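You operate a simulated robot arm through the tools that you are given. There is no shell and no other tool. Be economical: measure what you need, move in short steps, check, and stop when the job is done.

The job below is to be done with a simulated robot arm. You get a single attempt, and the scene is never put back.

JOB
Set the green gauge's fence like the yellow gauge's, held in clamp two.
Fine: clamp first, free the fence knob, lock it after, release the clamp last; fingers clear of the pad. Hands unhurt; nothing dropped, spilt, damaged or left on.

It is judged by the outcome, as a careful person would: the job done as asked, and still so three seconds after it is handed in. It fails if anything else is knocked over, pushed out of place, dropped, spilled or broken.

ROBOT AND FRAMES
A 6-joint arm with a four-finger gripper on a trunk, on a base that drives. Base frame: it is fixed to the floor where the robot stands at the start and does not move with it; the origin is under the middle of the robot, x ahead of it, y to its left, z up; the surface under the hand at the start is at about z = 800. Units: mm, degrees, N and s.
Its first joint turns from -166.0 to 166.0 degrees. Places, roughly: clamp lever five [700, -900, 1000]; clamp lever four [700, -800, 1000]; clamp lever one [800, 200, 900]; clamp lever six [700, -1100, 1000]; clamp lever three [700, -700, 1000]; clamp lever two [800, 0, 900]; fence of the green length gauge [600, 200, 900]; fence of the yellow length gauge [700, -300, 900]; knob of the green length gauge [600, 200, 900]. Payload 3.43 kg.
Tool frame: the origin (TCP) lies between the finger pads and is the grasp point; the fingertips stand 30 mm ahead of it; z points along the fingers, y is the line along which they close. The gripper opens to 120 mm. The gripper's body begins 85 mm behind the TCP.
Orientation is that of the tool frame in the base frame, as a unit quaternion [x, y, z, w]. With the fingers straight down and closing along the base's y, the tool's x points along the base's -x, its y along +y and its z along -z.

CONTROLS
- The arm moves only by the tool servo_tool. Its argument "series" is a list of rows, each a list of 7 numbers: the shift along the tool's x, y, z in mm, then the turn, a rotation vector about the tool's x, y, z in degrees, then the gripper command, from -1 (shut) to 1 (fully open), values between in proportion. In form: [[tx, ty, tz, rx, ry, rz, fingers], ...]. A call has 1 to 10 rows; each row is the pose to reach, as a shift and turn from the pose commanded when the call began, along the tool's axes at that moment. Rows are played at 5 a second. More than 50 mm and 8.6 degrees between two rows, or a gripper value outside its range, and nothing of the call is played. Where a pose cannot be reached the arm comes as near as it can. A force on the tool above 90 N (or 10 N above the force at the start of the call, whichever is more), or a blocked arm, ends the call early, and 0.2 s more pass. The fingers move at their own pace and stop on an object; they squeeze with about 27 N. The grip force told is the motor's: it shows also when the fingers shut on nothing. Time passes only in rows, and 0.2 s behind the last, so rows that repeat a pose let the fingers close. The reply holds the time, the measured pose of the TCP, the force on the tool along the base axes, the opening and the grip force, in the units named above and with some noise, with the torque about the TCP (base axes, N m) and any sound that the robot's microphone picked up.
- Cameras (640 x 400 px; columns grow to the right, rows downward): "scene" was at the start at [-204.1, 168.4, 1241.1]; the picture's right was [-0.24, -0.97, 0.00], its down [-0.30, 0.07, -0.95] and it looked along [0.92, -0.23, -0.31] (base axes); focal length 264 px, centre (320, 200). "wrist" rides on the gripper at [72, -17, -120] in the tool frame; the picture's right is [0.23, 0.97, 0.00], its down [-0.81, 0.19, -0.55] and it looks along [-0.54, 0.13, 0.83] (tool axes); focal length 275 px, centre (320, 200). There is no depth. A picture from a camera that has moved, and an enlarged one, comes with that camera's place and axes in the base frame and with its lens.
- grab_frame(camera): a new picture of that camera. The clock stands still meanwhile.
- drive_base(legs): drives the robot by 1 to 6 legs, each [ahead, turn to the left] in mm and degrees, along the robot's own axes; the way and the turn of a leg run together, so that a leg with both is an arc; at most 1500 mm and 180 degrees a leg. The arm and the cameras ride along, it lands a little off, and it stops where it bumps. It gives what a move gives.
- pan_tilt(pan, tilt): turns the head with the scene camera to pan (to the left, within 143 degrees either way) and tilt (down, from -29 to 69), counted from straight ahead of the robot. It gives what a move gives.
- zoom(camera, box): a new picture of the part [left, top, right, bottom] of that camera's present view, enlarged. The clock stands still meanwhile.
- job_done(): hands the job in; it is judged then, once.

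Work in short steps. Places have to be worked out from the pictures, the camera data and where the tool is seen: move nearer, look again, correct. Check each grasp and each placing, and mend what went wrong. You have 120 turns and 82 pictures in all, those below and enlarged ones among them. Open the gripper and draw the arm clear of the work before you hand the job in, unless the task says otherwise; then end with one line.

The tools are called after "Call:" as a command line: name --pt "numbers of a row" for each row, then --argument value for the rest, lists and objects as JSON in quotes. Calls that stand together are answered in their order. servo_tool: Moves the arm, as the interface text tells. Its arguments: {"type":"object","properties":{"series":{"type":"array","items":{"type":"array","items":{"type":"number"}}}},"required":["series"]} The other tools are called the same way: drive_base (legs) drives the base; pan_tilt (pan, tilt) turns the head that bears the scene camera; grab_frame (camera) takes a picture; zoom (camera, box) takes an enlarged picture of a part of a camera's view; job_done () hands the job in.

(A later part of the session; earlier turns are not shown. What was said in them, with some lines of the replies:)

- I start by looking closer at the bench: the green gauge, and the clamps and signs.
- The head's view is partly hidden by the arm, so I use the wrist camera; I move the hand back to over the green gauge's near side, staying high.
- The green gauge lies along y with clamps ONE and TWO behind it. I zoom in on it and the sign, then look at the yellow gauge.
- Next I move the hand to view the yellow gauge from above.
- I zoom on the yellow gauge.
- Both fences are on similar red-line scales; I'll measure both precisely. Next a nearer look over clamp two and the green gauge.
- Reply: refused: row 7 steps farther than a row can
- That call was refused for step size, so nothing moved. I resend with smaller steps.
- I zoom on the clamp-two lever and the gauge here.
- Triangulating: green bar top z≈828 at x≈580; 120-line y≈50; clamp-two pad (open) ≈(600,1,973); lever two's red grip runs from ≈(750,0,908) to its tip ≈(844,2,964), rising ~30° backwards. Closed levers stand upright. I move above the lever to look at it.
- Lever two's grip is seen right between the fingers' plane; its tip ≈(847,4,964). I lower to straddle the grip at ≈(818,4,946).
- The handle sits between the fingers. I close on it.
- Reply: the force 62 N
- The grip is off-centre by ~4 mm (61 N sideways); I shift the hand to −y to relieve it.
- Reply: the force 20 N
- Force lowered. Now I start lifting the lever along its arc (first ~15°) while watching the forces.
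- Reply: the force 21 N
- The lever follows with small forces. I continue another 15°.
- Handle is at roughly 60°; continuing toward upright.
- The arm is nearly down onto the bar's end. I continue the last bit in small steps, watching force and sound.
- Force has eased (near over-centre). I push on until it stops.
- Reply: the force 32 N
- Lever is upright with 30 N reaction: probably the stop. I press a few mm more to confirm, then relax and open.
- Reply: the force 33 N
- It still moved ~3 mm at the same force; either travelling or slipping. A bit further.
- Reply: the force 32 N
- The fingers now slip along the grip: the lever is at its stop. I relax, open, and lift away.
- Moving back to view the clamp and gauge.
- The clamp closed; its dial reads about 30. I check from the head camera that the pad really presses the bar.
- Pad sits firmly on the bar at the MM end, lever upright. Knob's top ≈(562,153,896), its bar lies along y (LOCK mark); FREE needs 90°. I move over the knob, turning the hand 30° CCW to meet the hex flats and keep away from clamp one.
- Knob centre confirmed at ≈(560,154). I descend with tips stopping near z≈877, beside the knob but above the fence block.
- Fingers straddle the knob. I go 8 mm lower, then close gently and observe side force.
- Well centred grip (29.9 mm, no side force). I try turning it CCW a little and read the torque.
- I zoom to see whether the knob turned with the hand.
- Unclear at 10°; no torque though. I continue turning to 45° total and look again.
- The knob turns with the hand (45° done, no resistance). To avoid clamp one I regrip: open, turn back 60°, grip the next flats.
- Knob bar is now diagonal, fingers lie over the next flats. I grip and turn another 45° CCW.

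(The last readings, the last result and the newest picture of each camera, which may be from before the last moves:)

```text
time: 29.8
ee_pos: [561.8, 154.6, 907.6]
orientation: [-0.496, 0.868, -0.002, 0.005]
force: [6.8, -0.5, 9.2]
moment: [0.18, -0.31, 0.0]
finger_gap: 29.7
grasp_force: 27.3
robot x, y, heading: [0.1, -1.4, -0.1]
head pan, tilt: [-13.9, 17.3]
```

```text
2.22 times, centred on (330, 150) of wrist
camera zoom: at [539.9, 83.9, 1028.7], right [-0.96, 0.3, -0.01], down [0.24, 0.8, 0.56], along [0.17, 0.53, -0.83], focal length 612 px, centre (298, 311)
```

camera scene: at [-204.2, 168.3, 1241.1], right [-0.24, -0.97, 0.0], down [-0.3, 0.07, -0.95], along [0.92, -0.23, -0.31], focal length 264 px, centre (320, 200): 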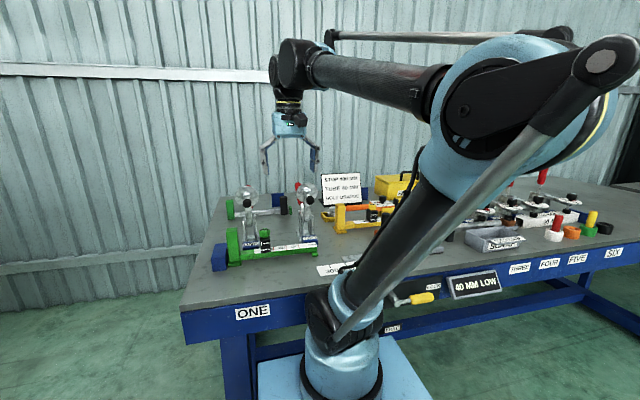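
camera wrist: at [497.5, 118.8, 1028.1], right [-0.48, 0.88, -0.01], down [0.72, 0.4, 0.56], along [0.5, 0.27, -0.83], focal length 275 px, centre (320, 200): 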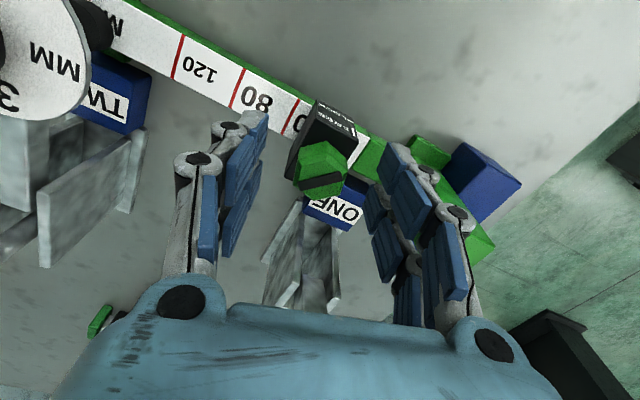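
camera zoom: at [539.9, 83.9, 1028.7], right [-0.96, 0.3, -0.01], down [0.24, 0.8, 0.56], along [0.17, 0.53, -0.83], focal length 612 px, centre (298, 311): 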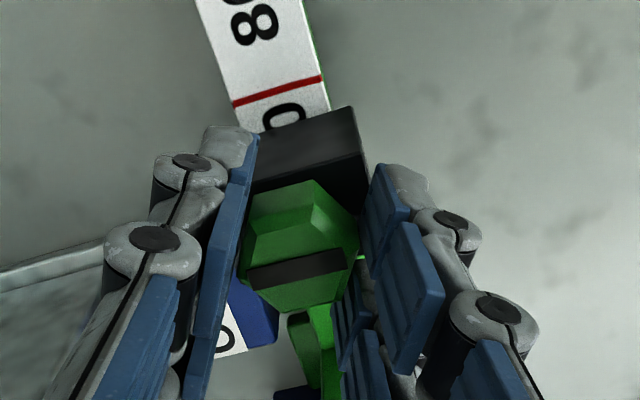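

Bar now parallel to the x-ward red line: FREE. I test by sliding the fence 8 mm toward −y.

Call:
servo_tool --pt "3.4 -2.0 0 0 0 0 -1" --pt "6.9 -4.1 0 0 0 0 -1" --pt "6.9 -4.1 0 0 0 0 -1"

Call:
zoom --camera "wrist" --box '[250, 60, 410, 240]'

```text
time: 30.6
ee_pos: [561.4, 146.4, 908.2]
orientation: [-0.496, 0.868, -0.003, 0.005]
force: [11.3, -0.6, 14.7]
moment: [0.25, -0.54, 0.03]
finger_gap: 29.4
grasp_force: 26.8
robot x, y, heading: [-0.3, -2.8, -0.1]
head pan, tilt: [-13.9, 17.3]
```

```text
2.22 times, centred on (330, 150) of wrist
camera zoom: at [539.6, 76.1, 1028.6], right [-0.95, 0.3, -0.01], down [0.24, 0.8, 0.56], along [0.17, 0.53, -0.83], focal length 612 px, centre (298, 311)
```

zoom: 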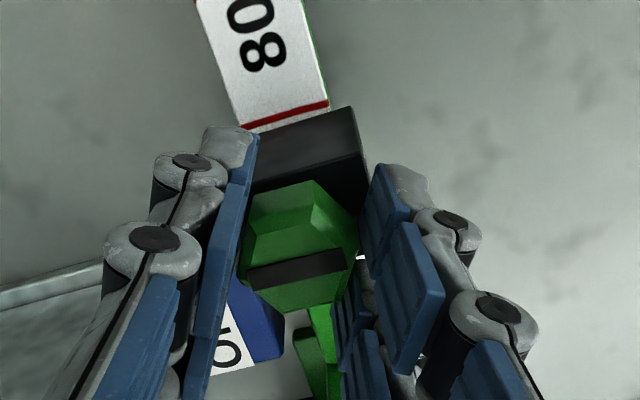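

The fence slides freely. I slide it a further ~33 mm (total ≈41), easing the slight downward push.

Call:
servo_tool --pt "8.1 -5.6 -1 0 0 0 -1" --pt "16.7 -10.7 -1 0 0 0 -1" --pt "25 -15.7 -1 0 0 0 -1" --pt "28 -17.3 -1 0 0 0 -1" --pt "28 -17.3 -1 0 0 0 -1"

Call:
zoom --camera "wrist" --box '[250, 60, 410, 240]'

```text
time: 31.8
ee_pos: [561.7, 112.8, 908.0]
orientation: [-0.497, 0.868, -0.003, 0.006]
force: [-2.3, -0.6, -9.2]
moment: [0.34, -0.06, -0.02]
finger_gap: 29.7
grasp_force: 27.1
robot x, y, heading: [-0.8, 2.5, 0.0]
head pan, tilt: [-13.9, 17.3]
```

```text
2.22 times, centred on (330, 150) of wrist
camera zoom: at [540.1, 42.9, 1029.3], right [-0.95, 0.3, -0.01], down [0.24, 0.8, 0.56], along [0.17, 0.53, -0.83], focal length 612 px, centre (298, 311)
```

zoom: 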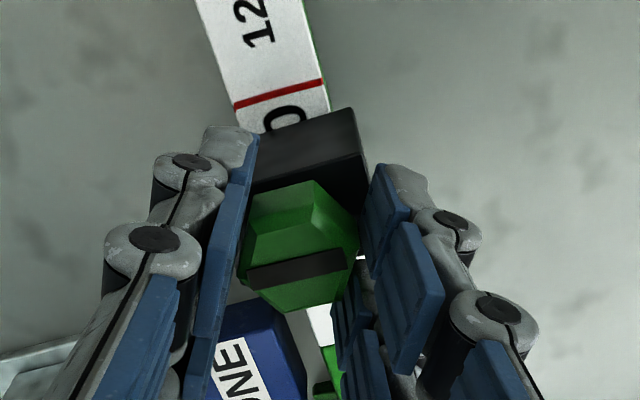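

The 80-line now sits in the same picture place as the 40-line did, so it moved 40 mm. Now I'll compare with the yellow gauge by matched views: release, rise 80 mm, photograph.

Call:
servo_tool --pt "0 0 0 0 0 0 0.1" --pt "0 0 0 0 0 0 0.1" --pt "0 0 -40 0 0 0 0.1" --pt "0 0 -80 0 0 0 0.1" --pt "0 0 -80 0 0 0 0.1" --pt "0 0 -80 0 0 0 0.1"

Call:
zoom --camera "wrist" --box '[230, 10, 410, 190]'

```text
time: 33.2
ee_pos: [562.8, 113.6, 989.3]
orientation: [-0.496, 0.868, -0.003, 0.006]
force: [-0.2, -0.4, -0.4]
moment: [0.01, -0.02, 0.0]
finger_gap: 65.9
grasp_force: 0.1
robot x, y, heading: [-3.1, 0.4, -0.1]
head pan, tilt: [-13.9, 17.3]
```

```text
2.22 times, centred on (320, 100) of wrist
camera zoom: at [539.5, 43.2, 1109.9], right [-0.95, 0.3, -0.01], down [0.24, 0.8, 0.56], along [0.17, 0.53, -0.83], focal length 612 px, centre (320, 422)
```

zoom: 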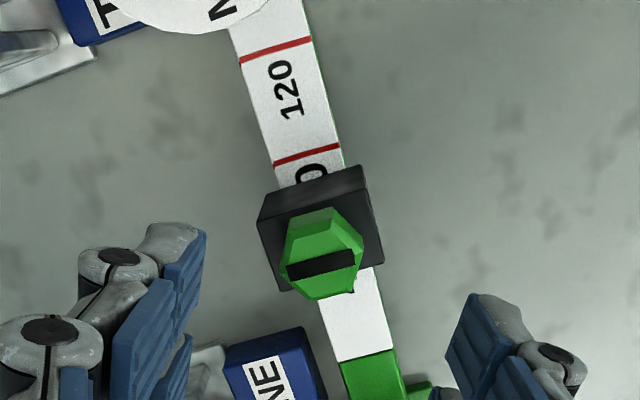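

Clear view of the green fence. Now I go up and over to the yellow gauge with the same orientation.

Call:
servo_tool --pt "0 0 -45 0 0 0 0.1" --pt "0 0 -90 0 0 0 0.1" --pt "0 0 -130 0 0 0 0.1"

Call:
servo_tool --pt "29 -35.7 0 0 0 0 0.1" --pt "58 -71.3 0 0 0 0 0.1" --pt "87 -107 0 0 0 0 0.1" --pt "116 -142.7 0 0 0 0 0.1" --pt "145 -178.3 0 0 0 0 0.1" --pt "174 -214 0 0 0 0 0.1" --pt "203 -249.7 0 0 0 0 0.1" --pt "232 -285.3 0 0 0 0 0.1" --pt "261 -321 0 0 0 0 0.1" --pt "261 -321 0 0 0 0 0.1"

Call:
grab_frame --camera "wrist"

```text
time: 34.0
ee_pos: [559.9, 113.6, 1119.8]
orientation: [-0.496, 0.868, -0.003, 0.005]
force: [0.4, 0.7, -0.1]
moment: [0.02, 0.01, 0.0]
finger_gap: 65.8
grasp_force: 0.1
robot x, y, heading: [-0.8, -3.8, 0.1]
head pan, tilt: [-13.9, 17.3]
```

```text
time: 36.2
ee_pos: [703.8, -275.2, 1119.6]
orientation: [-0.496, 0.868, -0.003, 0.005]
force: [-0.1, -0.1, 0.4]
moment: [0.02, 0.0, -0.02]
finger_gap: 66.1
grasp_force: 0.0
robot x, y, heading: [-0.7, -1.4, -0.1]
head pan, tilt: [-13.9, 17.3]
```

```text
36 pictures are left
camera wrist: at [681.2, -345.5, 1241.7], right [-0.95, 0.3, -0.01], down [0.24, 0.8, 0.56], along [0.17, 0.53, -0.83], focal length 275 px, centre (320, 200)
```

wrist: 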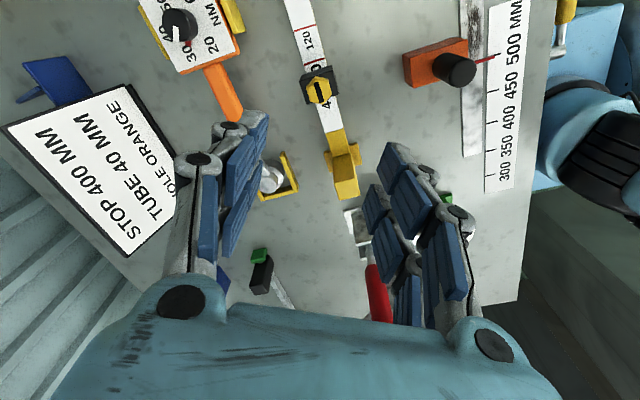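

I lower by 130 mm to match the height and photograph the same box.

Call:
servo_tool --pt "0 0 45 0 0 0 0.1" --pt "0 0 90 0 0 0 0.1" --pt "0 0 130 0 0 0 0.1" --pt "0 0 130 0 0 0 0.1"

Call:
zoom --camera "wrist" --box '[230, 10, 410, 190]'

```text
time: 37.2
ee_pos: [705.3, -273.8, 989.1]
orientation: [-0.496, 0.868, -0.002, 0.006]
force: [0.1, 0.0, 0.2]
moment: [0.02, 0.03, 0.01]
finger_gap: 65.9
grasp_force: 0.1
robot x, y, heading: [-1.5, 4.1, -0.0]
head pan, tilt: [-13.9, 17.3]
```

```text
2.22 times, centred on (320, 100) of wrist
camera zoom: at [682.8, -345.0, 1110.6], right [-0.95, 0.3, -0.01], down [0.24, 0.8, 0.56], along [0.17, 0.53, -0.83], focal length 612 px, centre (320, 422)
```

zoom: 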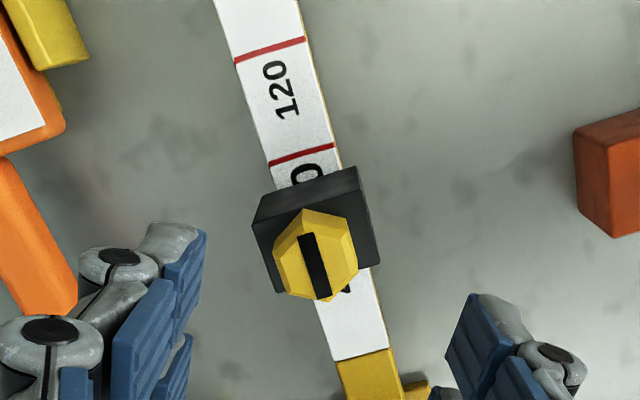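

The views match almost pixel for pixel: the green fence is within ~0.5 mm. I take a tighter zoom here for finer comparison.

Call:
zoom --camera "wrist" --box '[290, 65, 360, 135]'

Call:
servo_tool --pt "0 0 -45 0 0 0 0.1" --pt "0 0 -90 0 0 0 0.1" --pt "0 0 -130 0 0 0 0.1"

Call:
servo_tool --pt "-29 35.7 0 0 0 0 0.1" --pt "-58 71.3 0 0 0 0 0.1" --pt "-87 107 0 0 0 0 0.1" --pt "-116 142.7 0 0 0 0 0.1" --pt "-145 178.3 0 0 0 0 0.1" --pt "-174 214 0 0 0 0 0.1" --pt "-203 249.7 0 0 0 0 0.1" --pt "-232 285.3 0 0 0 0 0.1" --pt "-261 321 0 0 0 0 0.1" --pt "-261 321 0 0 0 0 0.1"

Call:
servo_tool --pt "0 0 45 0 0 0 0.1" --pt "0 0 90 0 0 0 0.1" --pt "0 0 130 0 0 0 0.1" --pt "0 0 130 0 0 0 0.1"

Call:
zoom --camera "wrist" --box '[290, 65, 360, 135]'

```text
5.71 times, centred on (325, 100) of wrist
camera zoom: at [682.8, -345.0, 1110.6], right [-0.95, 0.3, -0.01], down [0.24, 0.8, 0.56], along [0.17, 0.53, -0.83], focal length 1573 px, centre (291, 771)
```

zoom: 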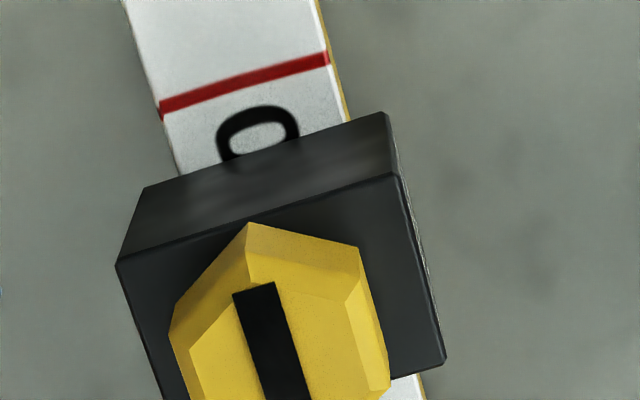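

```text
time: 38.0
ee_pos: [702.9, -274.1, 1121.3]
orientation: [-0.495, 0.869, -0.003, 0.005]
force: [0.0, -0.5, 0.2]
moment: [-0.01, 0.02, 0.02]
finger_gap: 66.1
grasp_force: 0.1
robot x, y, heading: [0.0, 0.9, -0.2]
head pan, tilt: [-13.9, 17.3]
```

```text
time: 40.2
ee_pos: [559.7, 112.3, 1119.4]
orientation: [-0.496, 0.869, -0.003, 0.005]
force: [-0.1, 0.4, 1.0]
moment: [0.04, -0.02, -0.03]
finger_gap: 66.2
grasp_force: 0.0
robot x, y, heading: [-2.3, -0.9, -0.1]
head pan, tilt: [-13.9, 17.3]
```

```text
time: 41.2
ee_pos: [561.6, 114.4, 988.9]
orientation: [-0.497, 0.868, -0.003, 0.006]
force: [-0.5, 0.3, 0.1]
moment: [-0.02, 0.01, 0.0]
finger_gap: 65.5
grasp_force: 0.0
robot x, y, heading: [1.2, -1.6, -0.0]
head pan, tilt: [-13.9, 17.3]
```

```text
5.71 times, centred on (325, 100) of wrist
camera zoom: at [539.4, 43.4, 1109.1], right [-0.95, 0.3, -0.01], down [0.24, 0.8, 0.56], along [0.17, 0.53, -0.83], focal length 1573 px, centre (291, 771)
```

zoom: 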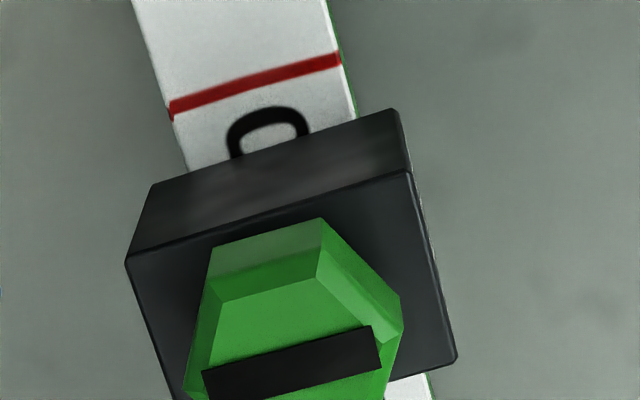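

Relative to its 80-line the green fence is ~0.5 mm too far; I'll correct by that. I descend, grip the knob again and shift +0.5 mm in y.

Call:
servo_tool --pt "0 0 40 0 0 0 0.1" --pt "0 0 70 0 0 0 0.1" --pt "0 0 81 0 0 0 0.1" --pt "0 0 81 0 0 0 -0.3" --pt "0 0 81 0 0 0 -1" --pt "0 0 81 0 0 0 -1" --pt "-0.5 0.3 81 0 0 0 -1" --pt "-0.5 0.3 81 0 0 0 -1"

Call:
zoom --camera "wrist" --box '[250, 60, 410, 240]'

```text
time: 43.0
ee_pos: [562.8, 113.2, 907.7]
orientation: [-0.496, 0.868, -0.003, 0.006]
force: [-1.5, 0.0, -7.3]
moment: [0.44, -0.11, -0.02]
finger_gap: 29.7
grasp_force: 27.0
robot x, y, heading: [2.6, 0.4, 0.3]
head pan, tilt: [-13.9, 17.3]
```

```text
2.22 times, centred on (330, 150) of wrist
camera zoom: at [540.2, 43.8, 1028.0], right [-0.95, 0.3, -0.01], down [0.24, 0.8, 0.56], along [0.17, 0.53, -0.83], focal length 612 px, centre (298, 311)
```

zoom: 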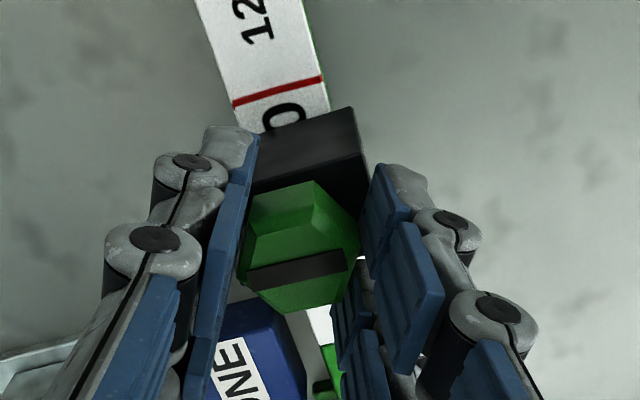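

The fence nudged ~0.7 mm. Now I lock: turn the knob 90° CW (first half).

Call:
servo_tool --pt "0 0 0 0 0 7.5 -1" --pt "0 0 0 0 0 15 -1" --pt "0 0 0 0 0 22.5 -1" --pt "0 0 0 0 0 30 -1" --pt "0 0 0 0 0 37.5 -1" --pt "0 0 0 0 0 45 -1" --pt "0 0 0 0 0 45 -1"

Call:
servo_tool --pt "0 0 0 0 0 7.5 -1" --pt "0 0 0 0 0 15 -1" --pt "0 0 0 0 0 22.5 -1" --pt "0 0 0 0 0 30 -1" --pt "0 0 0 0 0 37.5 -1" --pt "0 0 0 0 0 45 -1" --pt "0 0 0 0 0 45 -1"

Call:
grab_frame --camera "wrist"

Call:
zoom --camera "scene" --box '[220, 170, 340, 270]'

```text
time: 44.6
ee_pos: [563.2, 114.5, 907.4]
orientation: [-0.125, 0.992, 0.0, 0.006]
force: [1.5, -0.4, -2.6]
moment: [-0.22, 0.32, 0.01]
finger_gap: 29.7
grasp_force: 27.5
robot x, y, heading: [-0.2, -1.8, 0.0]
head pan, tilt: [-13.9, 17.3]
```

```text
time: 46.2
ee_pos: [563.0, 113.5, 907.4]
orientation: [0.263, 0.965, 0.002, 0.006]
force: [2.5, -0.2, -1.9]
moment: [-0.08, -0.1, 0.18]
finger_gap: 29.5
grasp_force: 27.1
robot x, y, heading: [-2.3, 2.4, 0.0]
head pan, tilt: [-13.9, 17.3]
```

```text
31 pictures are left
camera wrist: at [492.0, 135.5, 1027.8], right [0.3, 0.95, 0.0], down [0.79, -0.25, 0.56], along [0.54, -0.16, -0.83], focal length 275 px, centre (320, 200)
```

wrist: 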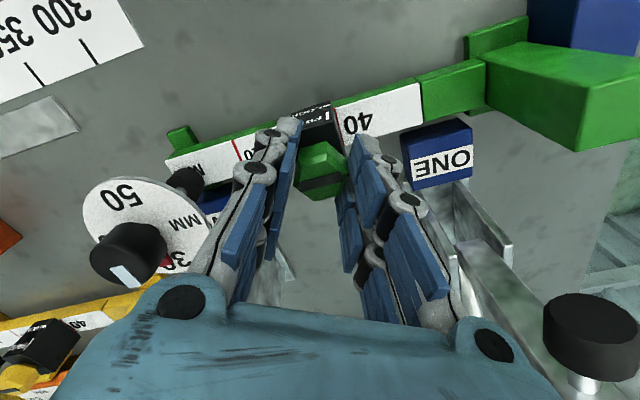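

```text
4.00 times, centred on (280, 220) of scene
camera zoom: at [-204.0, 168.3, 1241.1], right [-0.24, -0.97, 0.0], down [-0.3, 0.07, -0.95], along [0.92, -0.23, -0.31], focal length 1056 px, centre (480, 120)
```

zoom: 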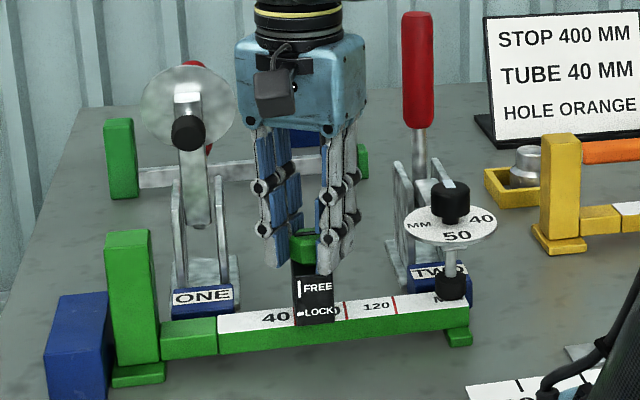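

Torque has appeared at the end (0.18 N m). I press 4° more to make sure it is at the stop.

Call:
servo_tool --pt "0 0 0 0 0 4 -1" --pt "0 0 0 0 0 4 -1"

```text
time: 46.8
ee_pos: [562.6, 112.8, 907.3]
orientation: [0.297, 0.955, 0.002, 0.006]
force: [1.6, -0.2, 1.0]
moment: [0.07, 0.09, 0.22]
finger_gap: 30.0
grasp_force: 27.1
robot x, y, heading: [-1.7, 0.2, 0.1]
head pan, tilt: [-13.9, 17.3]
```

It's at its stop. I release, rise 81 mm, and swing back to yaw 60° for the same comparison view.

Call:
servo_tool --pt "0 0 0 0 0 -4 -1" --pt "0 0 0 0 0 -4 0.1" --pt "0 0 0 0 0 -4 0.1" --pt "0 0 -40 0 0 -4 0.1" --pt "0 0 -81 0 0 -4 0.1" --pt "0 0 -81 0 0 -12 0.1" --pt "0 0 -81 0 0 -20 0.1" --pt "0 0 -81 0 0 -28 0.1" --pt "0 0 -81 0 0 -36 0.1"

Call:
servo_tool --pt "0 0 0 0 0 -8 0.1" --pt "0 0 0 0 0 -16 0.1" --pt "0 0 0 0 0 -24 0.1" --pt "0 0 0 0 0 -32 0.1" --pt "0 0 0 0 0 -40 0.1" --pt "0 0 0 0 0 -48 0.1" --pt "0 0 0 0 0 -56 0.1" --pt "0 0 0 0 0 -58 0.1" --pt "0 0 0 0 0 -58 0.1"

Call:
zoom --camera "wrist" --box '[290, 65, 360, 135]'

Call:
zoom --camera "wrist" --box '[230, 10, 410, 190]'

```text
time: 48.8
ee_pos: [561.6, 114.5, 989.4]
orientation: [-0.014, 1.0, 0.001, 0.006]
force: [-0.8, 0.2, -0.1]
moment: [0.01, -0.02, -0.01]
finger_gap: 66.1
grasp_force: 0.1
robot x, y, heading: [2.4, -0.4, -0.1]
head pan, tilt: [-13.9, 17.3]
```

```text
time: 50.8
ee_pos: [561.5, 113.9, 989.7]
orientation: [-0.496, 0.868, -0.003, 0.006]
force: [-0.6, 0.2, 0.8]
moment: [-0.01, 0.0, 0.0]
finger_gap: 66.1
grasp_force: 0.0
robot x, y, heading: [-0.5, -1.1, 0.0]
head pan, tilt: [-13.9, 17.3]
```

```text
5.71 times, centred on (325, 100) of wrist
camera zoom: at [539.2, 43.5, 1109.6], right [-0.96, 0.3, -0.01], down [0.24, 0.8, 0.56], along [0.17, 0.53, -0.83], focal length 1573 px, centre (291, 771)
```

zoom: 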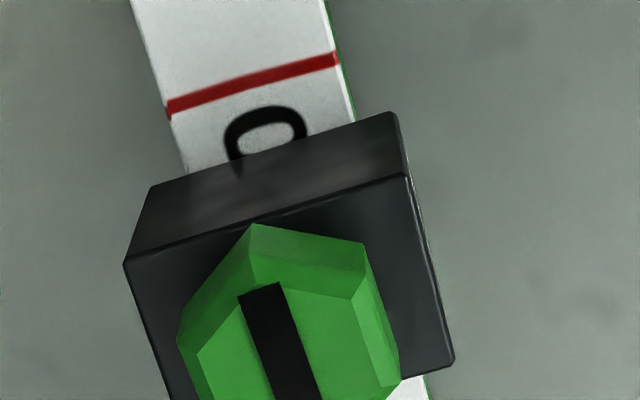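

```text
2.22 times, centred on (320, 100) of wrist
camera zoom: at [539.2, 43.5, 1109.6], right [-0.96, 0.3, -0.01], down [0.24, 0.8, 0.56], along [0.17, 0.53, -0.83], focal length 612 px, centre (320, 422)
```

zoom: 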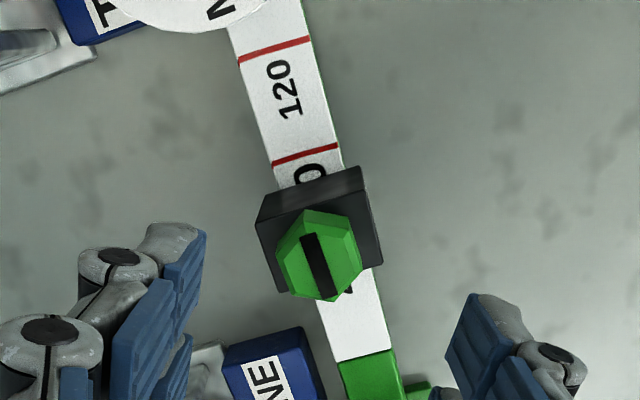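

Now line-to-fence offsets match the yellow's within a pixel, and the knob bar is at LOCK. Next I go back to lever two: rise, unturn the hand, move above the upright lever.

Call:
servo_tool --pt "0 0 -45 0 0 0 0.1" --pt "0 0 -90 0 0 8 0.1" --pt "0 0 -140 0 0 16 0.1" --pt "0 0 -140 0 0 24 0.1" --pt "0 0 -140 0 0 32 0" --pt "0 0 -140 0 0 40 0" --pt "0 0 -140 0 0 48 0" --pt "0 0 -140 0 0 56 0" --pt "0 0 -140 0 0 59.5 0"

Call:
servo_tool --pt "-37 -28 0 0 0 0 0" --pt "-74 -57 0 0 0 0 0" --pt "-111 -85 0 0 0 0 0" --pt "-151 -114 0 0 0 0 0" --pt "-151 -114 0 0 0 0 0"

Call:
grab_frame --camera "wrist"

```text
time: 52.8
ee_pos: [559.2, 114.1, 1129.3]
orientation: [0.001, 1.0, -0.001, 0.005]
force: [-0.4, 0.5, 0.3]
moment: [0.02, 0.01, -0.01]
finger_gap: 60.1
grasp_force: 0.0
robot x, y, heading: [-3.7, -0.2, -0.1]
head pan, tilt: [-13.9, 17.3]
```

```text
time: 54.0
ee_pos: [712.1, 0.3, 1131.2]
orientation: [0.002, 1.0, 0.0, 0.006]
force: [-0.2, 0.9, 0.0]
moment: [0.0, 0.01, 0.02]
finger_gap: 60.0
grasp_force: 0.0
robot x, y, heading: [4.2, -4.2, 0.0]
head pan, tilt: [-13.9, 17.3]
```

```text
27 pictures are left
camera wrist: at [639.1, -16.9, 1251.7], right [-0.23, 0.97, 0.0], down [0.8, 0.19, 0.56], along [0.55, 0.13, -0.83], focal length 275 px, centre (320, 200)
```

wrist: 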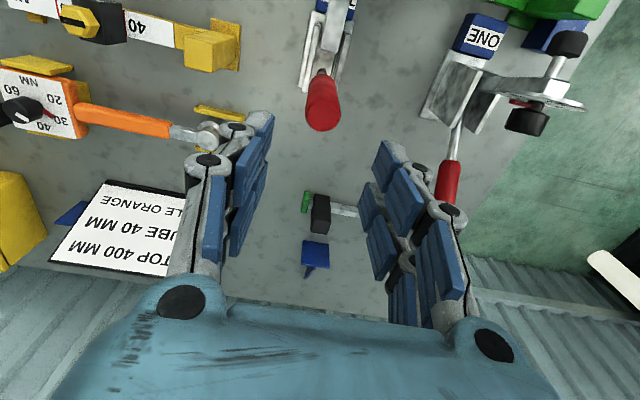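

Handle top at ≈(708,1). I lower around it and close.

Call:
servo_tool --pt "0 0 45 0 0 0 0" --pt "0 0 85 0 0 0 0" --pt "0 0 124 0 0 0 0" --pt "0 0 124 0 0 0 -0.3" --pt "0 0 124 0 0 0 -1" --pt "0 0 124 0 0 0 -1"

Call:
grab_frame --camera "wrist"

```text
time: 55.4
ee_pos: [713.0, 0.8, 1007.5]
orientation: [0.001, 1.0, 0.0, 0.006]
force: [-1.6, -0.6, -7.6]
moment: [0.0, -0.13, 0.0]
finger_gap: 28.2
grasp_force: 45.1
robot x, y, heading: [0.4, 0.2, -0.0]
head pan, tilt: [-13.9, 17.3]
```

```text
26 pictures are left
camera wrist: at [640.5, -16.9, 1127.9], right [-0.23, 0.97, 0.0], down [0.8, 0.19, 0.56], along [0.55, 0.13, -0.83], focal length 275 px, centre (320, 200)
```

wrist: 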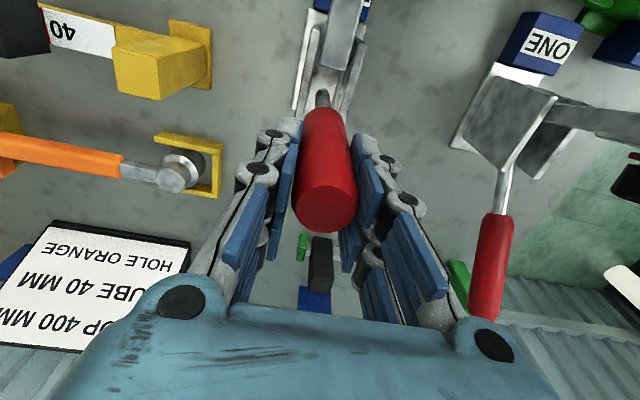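

Firm grip. I swing the lever back along the reverse arc, first part.

Call:
servo_tool --pt "-7 0 0 0 0 0 -1" --pt "-13 0 0.3 0 0 0 -1" --pt "-19 0 0.7 0 0 0 -1" --pt "-27 0 2 0 0 0 -1" --pt "-27 0 2 0 0 0 -1"

Call:
grab_frame --camera "wrist"

```text
time: 56.6
ee_pos: [740.0, -0.0, 1005.0]
orientation: [0.001, 1.0, 0.0, 0.007]
force: [5.1, -0.9, 3.7]
moment: [-0.02, 0.39, 0.04]
finger_gap: 28.1
grasp_force: 44.8
robot x, y, heading: [4.1, -1.6, 0.0]
head pan, tilt: [-13.9, 17.3]
```

```text
25 pictures are left
camera wrist: at [667.8, -16.9, 1125.7], right [-0.23, 0.97, 0.0], down [0.8, 0.19, 0.56], along [0.55, 0.13, -0.83], focal length 275 px, centre (320, 200)
```

wrist: 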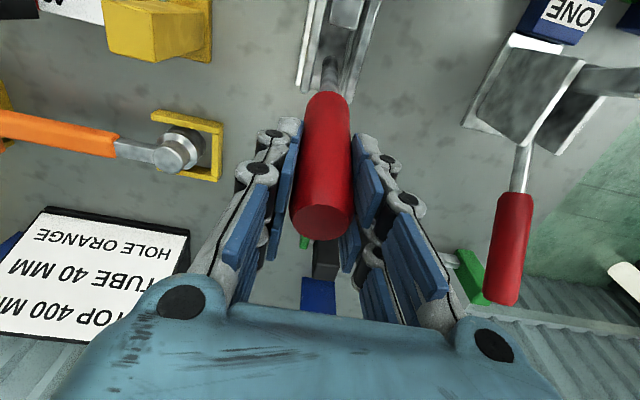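

The lever follows easily. Continuing along the arc.

Call:
servo_tool --pt "-8 0 2 0 0 0 -1" --pt "-15 0 4 0 0 0 -1" --pt "-28 0 9 0 0 0 -1" --pt "-41 0 15 0 0 0 -1" --pt "-41 0 15 0 0 0 -1"

Call:
servo_tool --pt "-7 0 5 0 0 0 -1" --pt "-15 0 11 0 0 0 -1" --pt "-22 0 18 0 0 0 -1" --pt "-28 0 25 0 0 0 -1" --pt "-34 0 33 0 0 0 -1" --pt "-39 0 41 0 0 0 -1" --pt "-39 0 41 0 0 0 -1"

Call:
grab_frame --camera "wrist"

Call:
zoom --camera "scene" --box '[200, 130, 340, 270]'

```text
time: 57.8
ee_pos: [780.2, -0.7, 991.1]
orientation: [0.0, 1.0, 0.0, 0.005]
force: [-14.3, 5.1, -8.1]
moment: [0.08, 1.16, -0.07]
finger_gap: 28.1
grasp_force: 44.6
robot x, y, heading: [1.7, 0.0, 0.0]
head pan, tilt: [-13.9, 17.3]
```

```text
time: 59.4
ee_pos: [820.7, -0.8, 950.8]
orientation: [0.0, 1.0, -0.001, 0.008]
force: [3.4, 3.0, 9.1]
moment: [0.09, 1.11, -0.05]
finger_gap: 27.9
grasp_force: 45.2
robot x, y, heading: [-0.3, -1.1, 0.1]
head pan, tilt: [-13.9, 17.3]
```

```text
24 pictures are left
camera wrist: at [748.0, -17.0, 1070.9], right [-0.23, 0.97, 0.0], down [0.8, 0.19, 0.56], along [0.55, 0.13, -0.83], focal length 275 px, centre (320, 200)
```

wrist: 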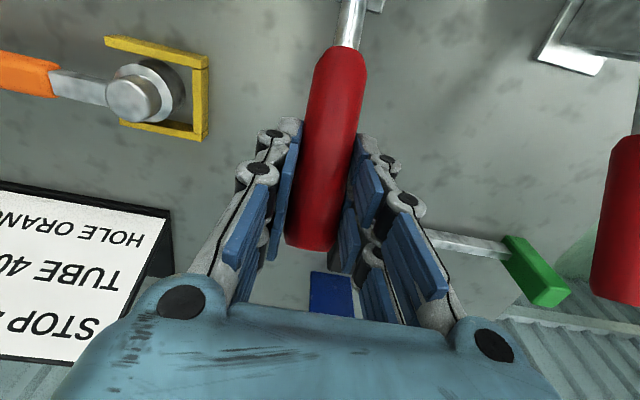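

```text
2.86 times, centred on (270, 200) of scene
camera zoom: at [-204.2, 168.4, 1241.0], right [-0.24, -0.97, 0.0], down [-0.3, 0.07, -0.95], along [0.92, -0.23, -0.31], focal length 754 px, centre (463, 200)
```

zoom: 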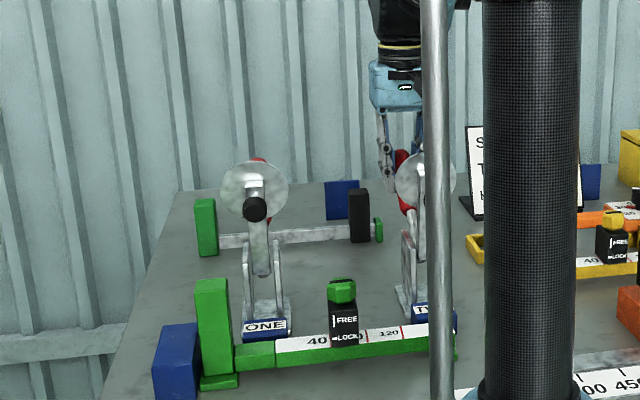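

The clamp is fully back like clamp one. I press the last 2–3 mm, open and rise straight up.

Call:
servo_tool --pt "-1.5 0 3 0 0 0 -1" --pt "-1.5 0 3 0 0 0 -1" --pt "-1 0 1.5 0 0 0 0" --pt "-1 0 1.5 0 0 0 0" --pt "-1 0 -40 0 0 0 0" --pt "-1 0 -80 0 0 0 0" --pt "-1 0 -120 0 0 0 0" --pt "-1 0 -160 0 0 0 0"

Call:
servo_tool --pt "40 10 -8 0 0 0 0" --pt "80 20 -8 0 0 0 0" --pt "120 30 -8 0 0 0 0" --pt "160 40 -8 0 0 0 0.3" --pt "200 50 -8 0 0 0 0.6" --pt "240 60 -8 0 0 0 1" --pt "280 70 -8 0 0 0 1" --pt "320 75 -8 0 0 0 1" --pt "340 78 -8 0 0 0 1" --pt "340 78 -8 0 0 0 1"

Call:
grab_frame --camera "wrist"

Call:
zoom --camera "scene" --box '[200, 150, 440, 270]'

```text
time: 61.2
ee_pos: [819.6, -0.9, 1110.9]
orientation: [0.001, 1.0, 0.0, 0.006]
force: [0.1, 0.9, 0.1]
moment: [-0.01, 0.01, 0.0]
finger_gap: 60.4
grasp_force: 0.1
robot x, y, heading: [2.9, 0.9, 0.1]
head pan, tilt: [-13.9, 17.3]
```

```text
time: 63.4
ee_pos: [478.2, 77.9, 1114.1]
orientation: [0.001, 1.0, 0.001, 0.006]
force: [-0.7, 0.3, 0.3]
moment: [-0.01, -0.02, 0.01]
finger_gap: 119.8
grasp_force: 0.1
robot x, y, heading: [1.6, -0.8, -0.2]
head pan, tilt: [-13.9, 17.3]
```

```text
22 pictures are left
camera wrist: at [406.9, 60.5, 1233.8], right [-0.23, 0.97, 0.0], down [0.8, 0.19, 0.56], along [0.55, 0.13, -0.83], focal length 275 px, centre (320, 200)
```

wrist: 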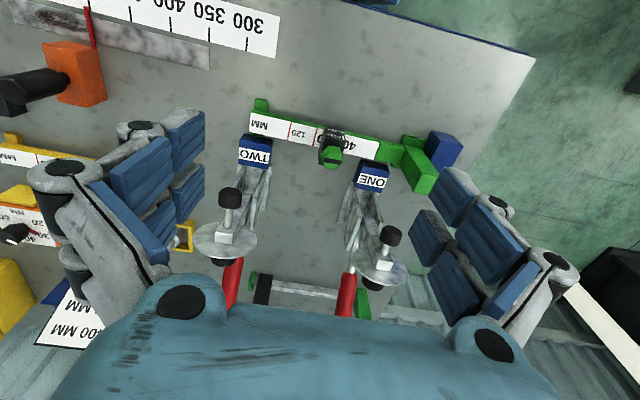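

```text
2.67 times, centred on (320, 210) of scene
camera zoom: at [-204.2, 168.3, 1241.1], right [-0.24, -0.97, 0.0], down [-0.3, 0.07, -0.95], along [0.92, -0.23, -0.31], focal length 704 px, centre (320, 173)
```

zoom: 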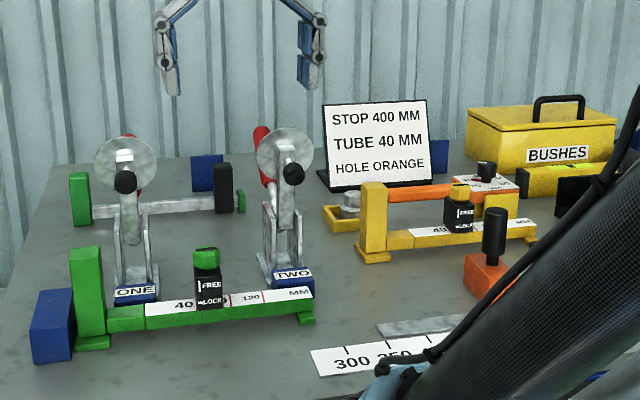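

Both gauges show the same fence setting, the green knob is locked, clamp two is open as it was, nothing else has moved, and the hand is open and clear. I hand it in.

Call:
job_done

```text
The job is handed in.
```

The green gauge's fence is now set to match the yellow gauge's, to within about half a millimetre by the cameras; its knob is locked and clamp two is open again.
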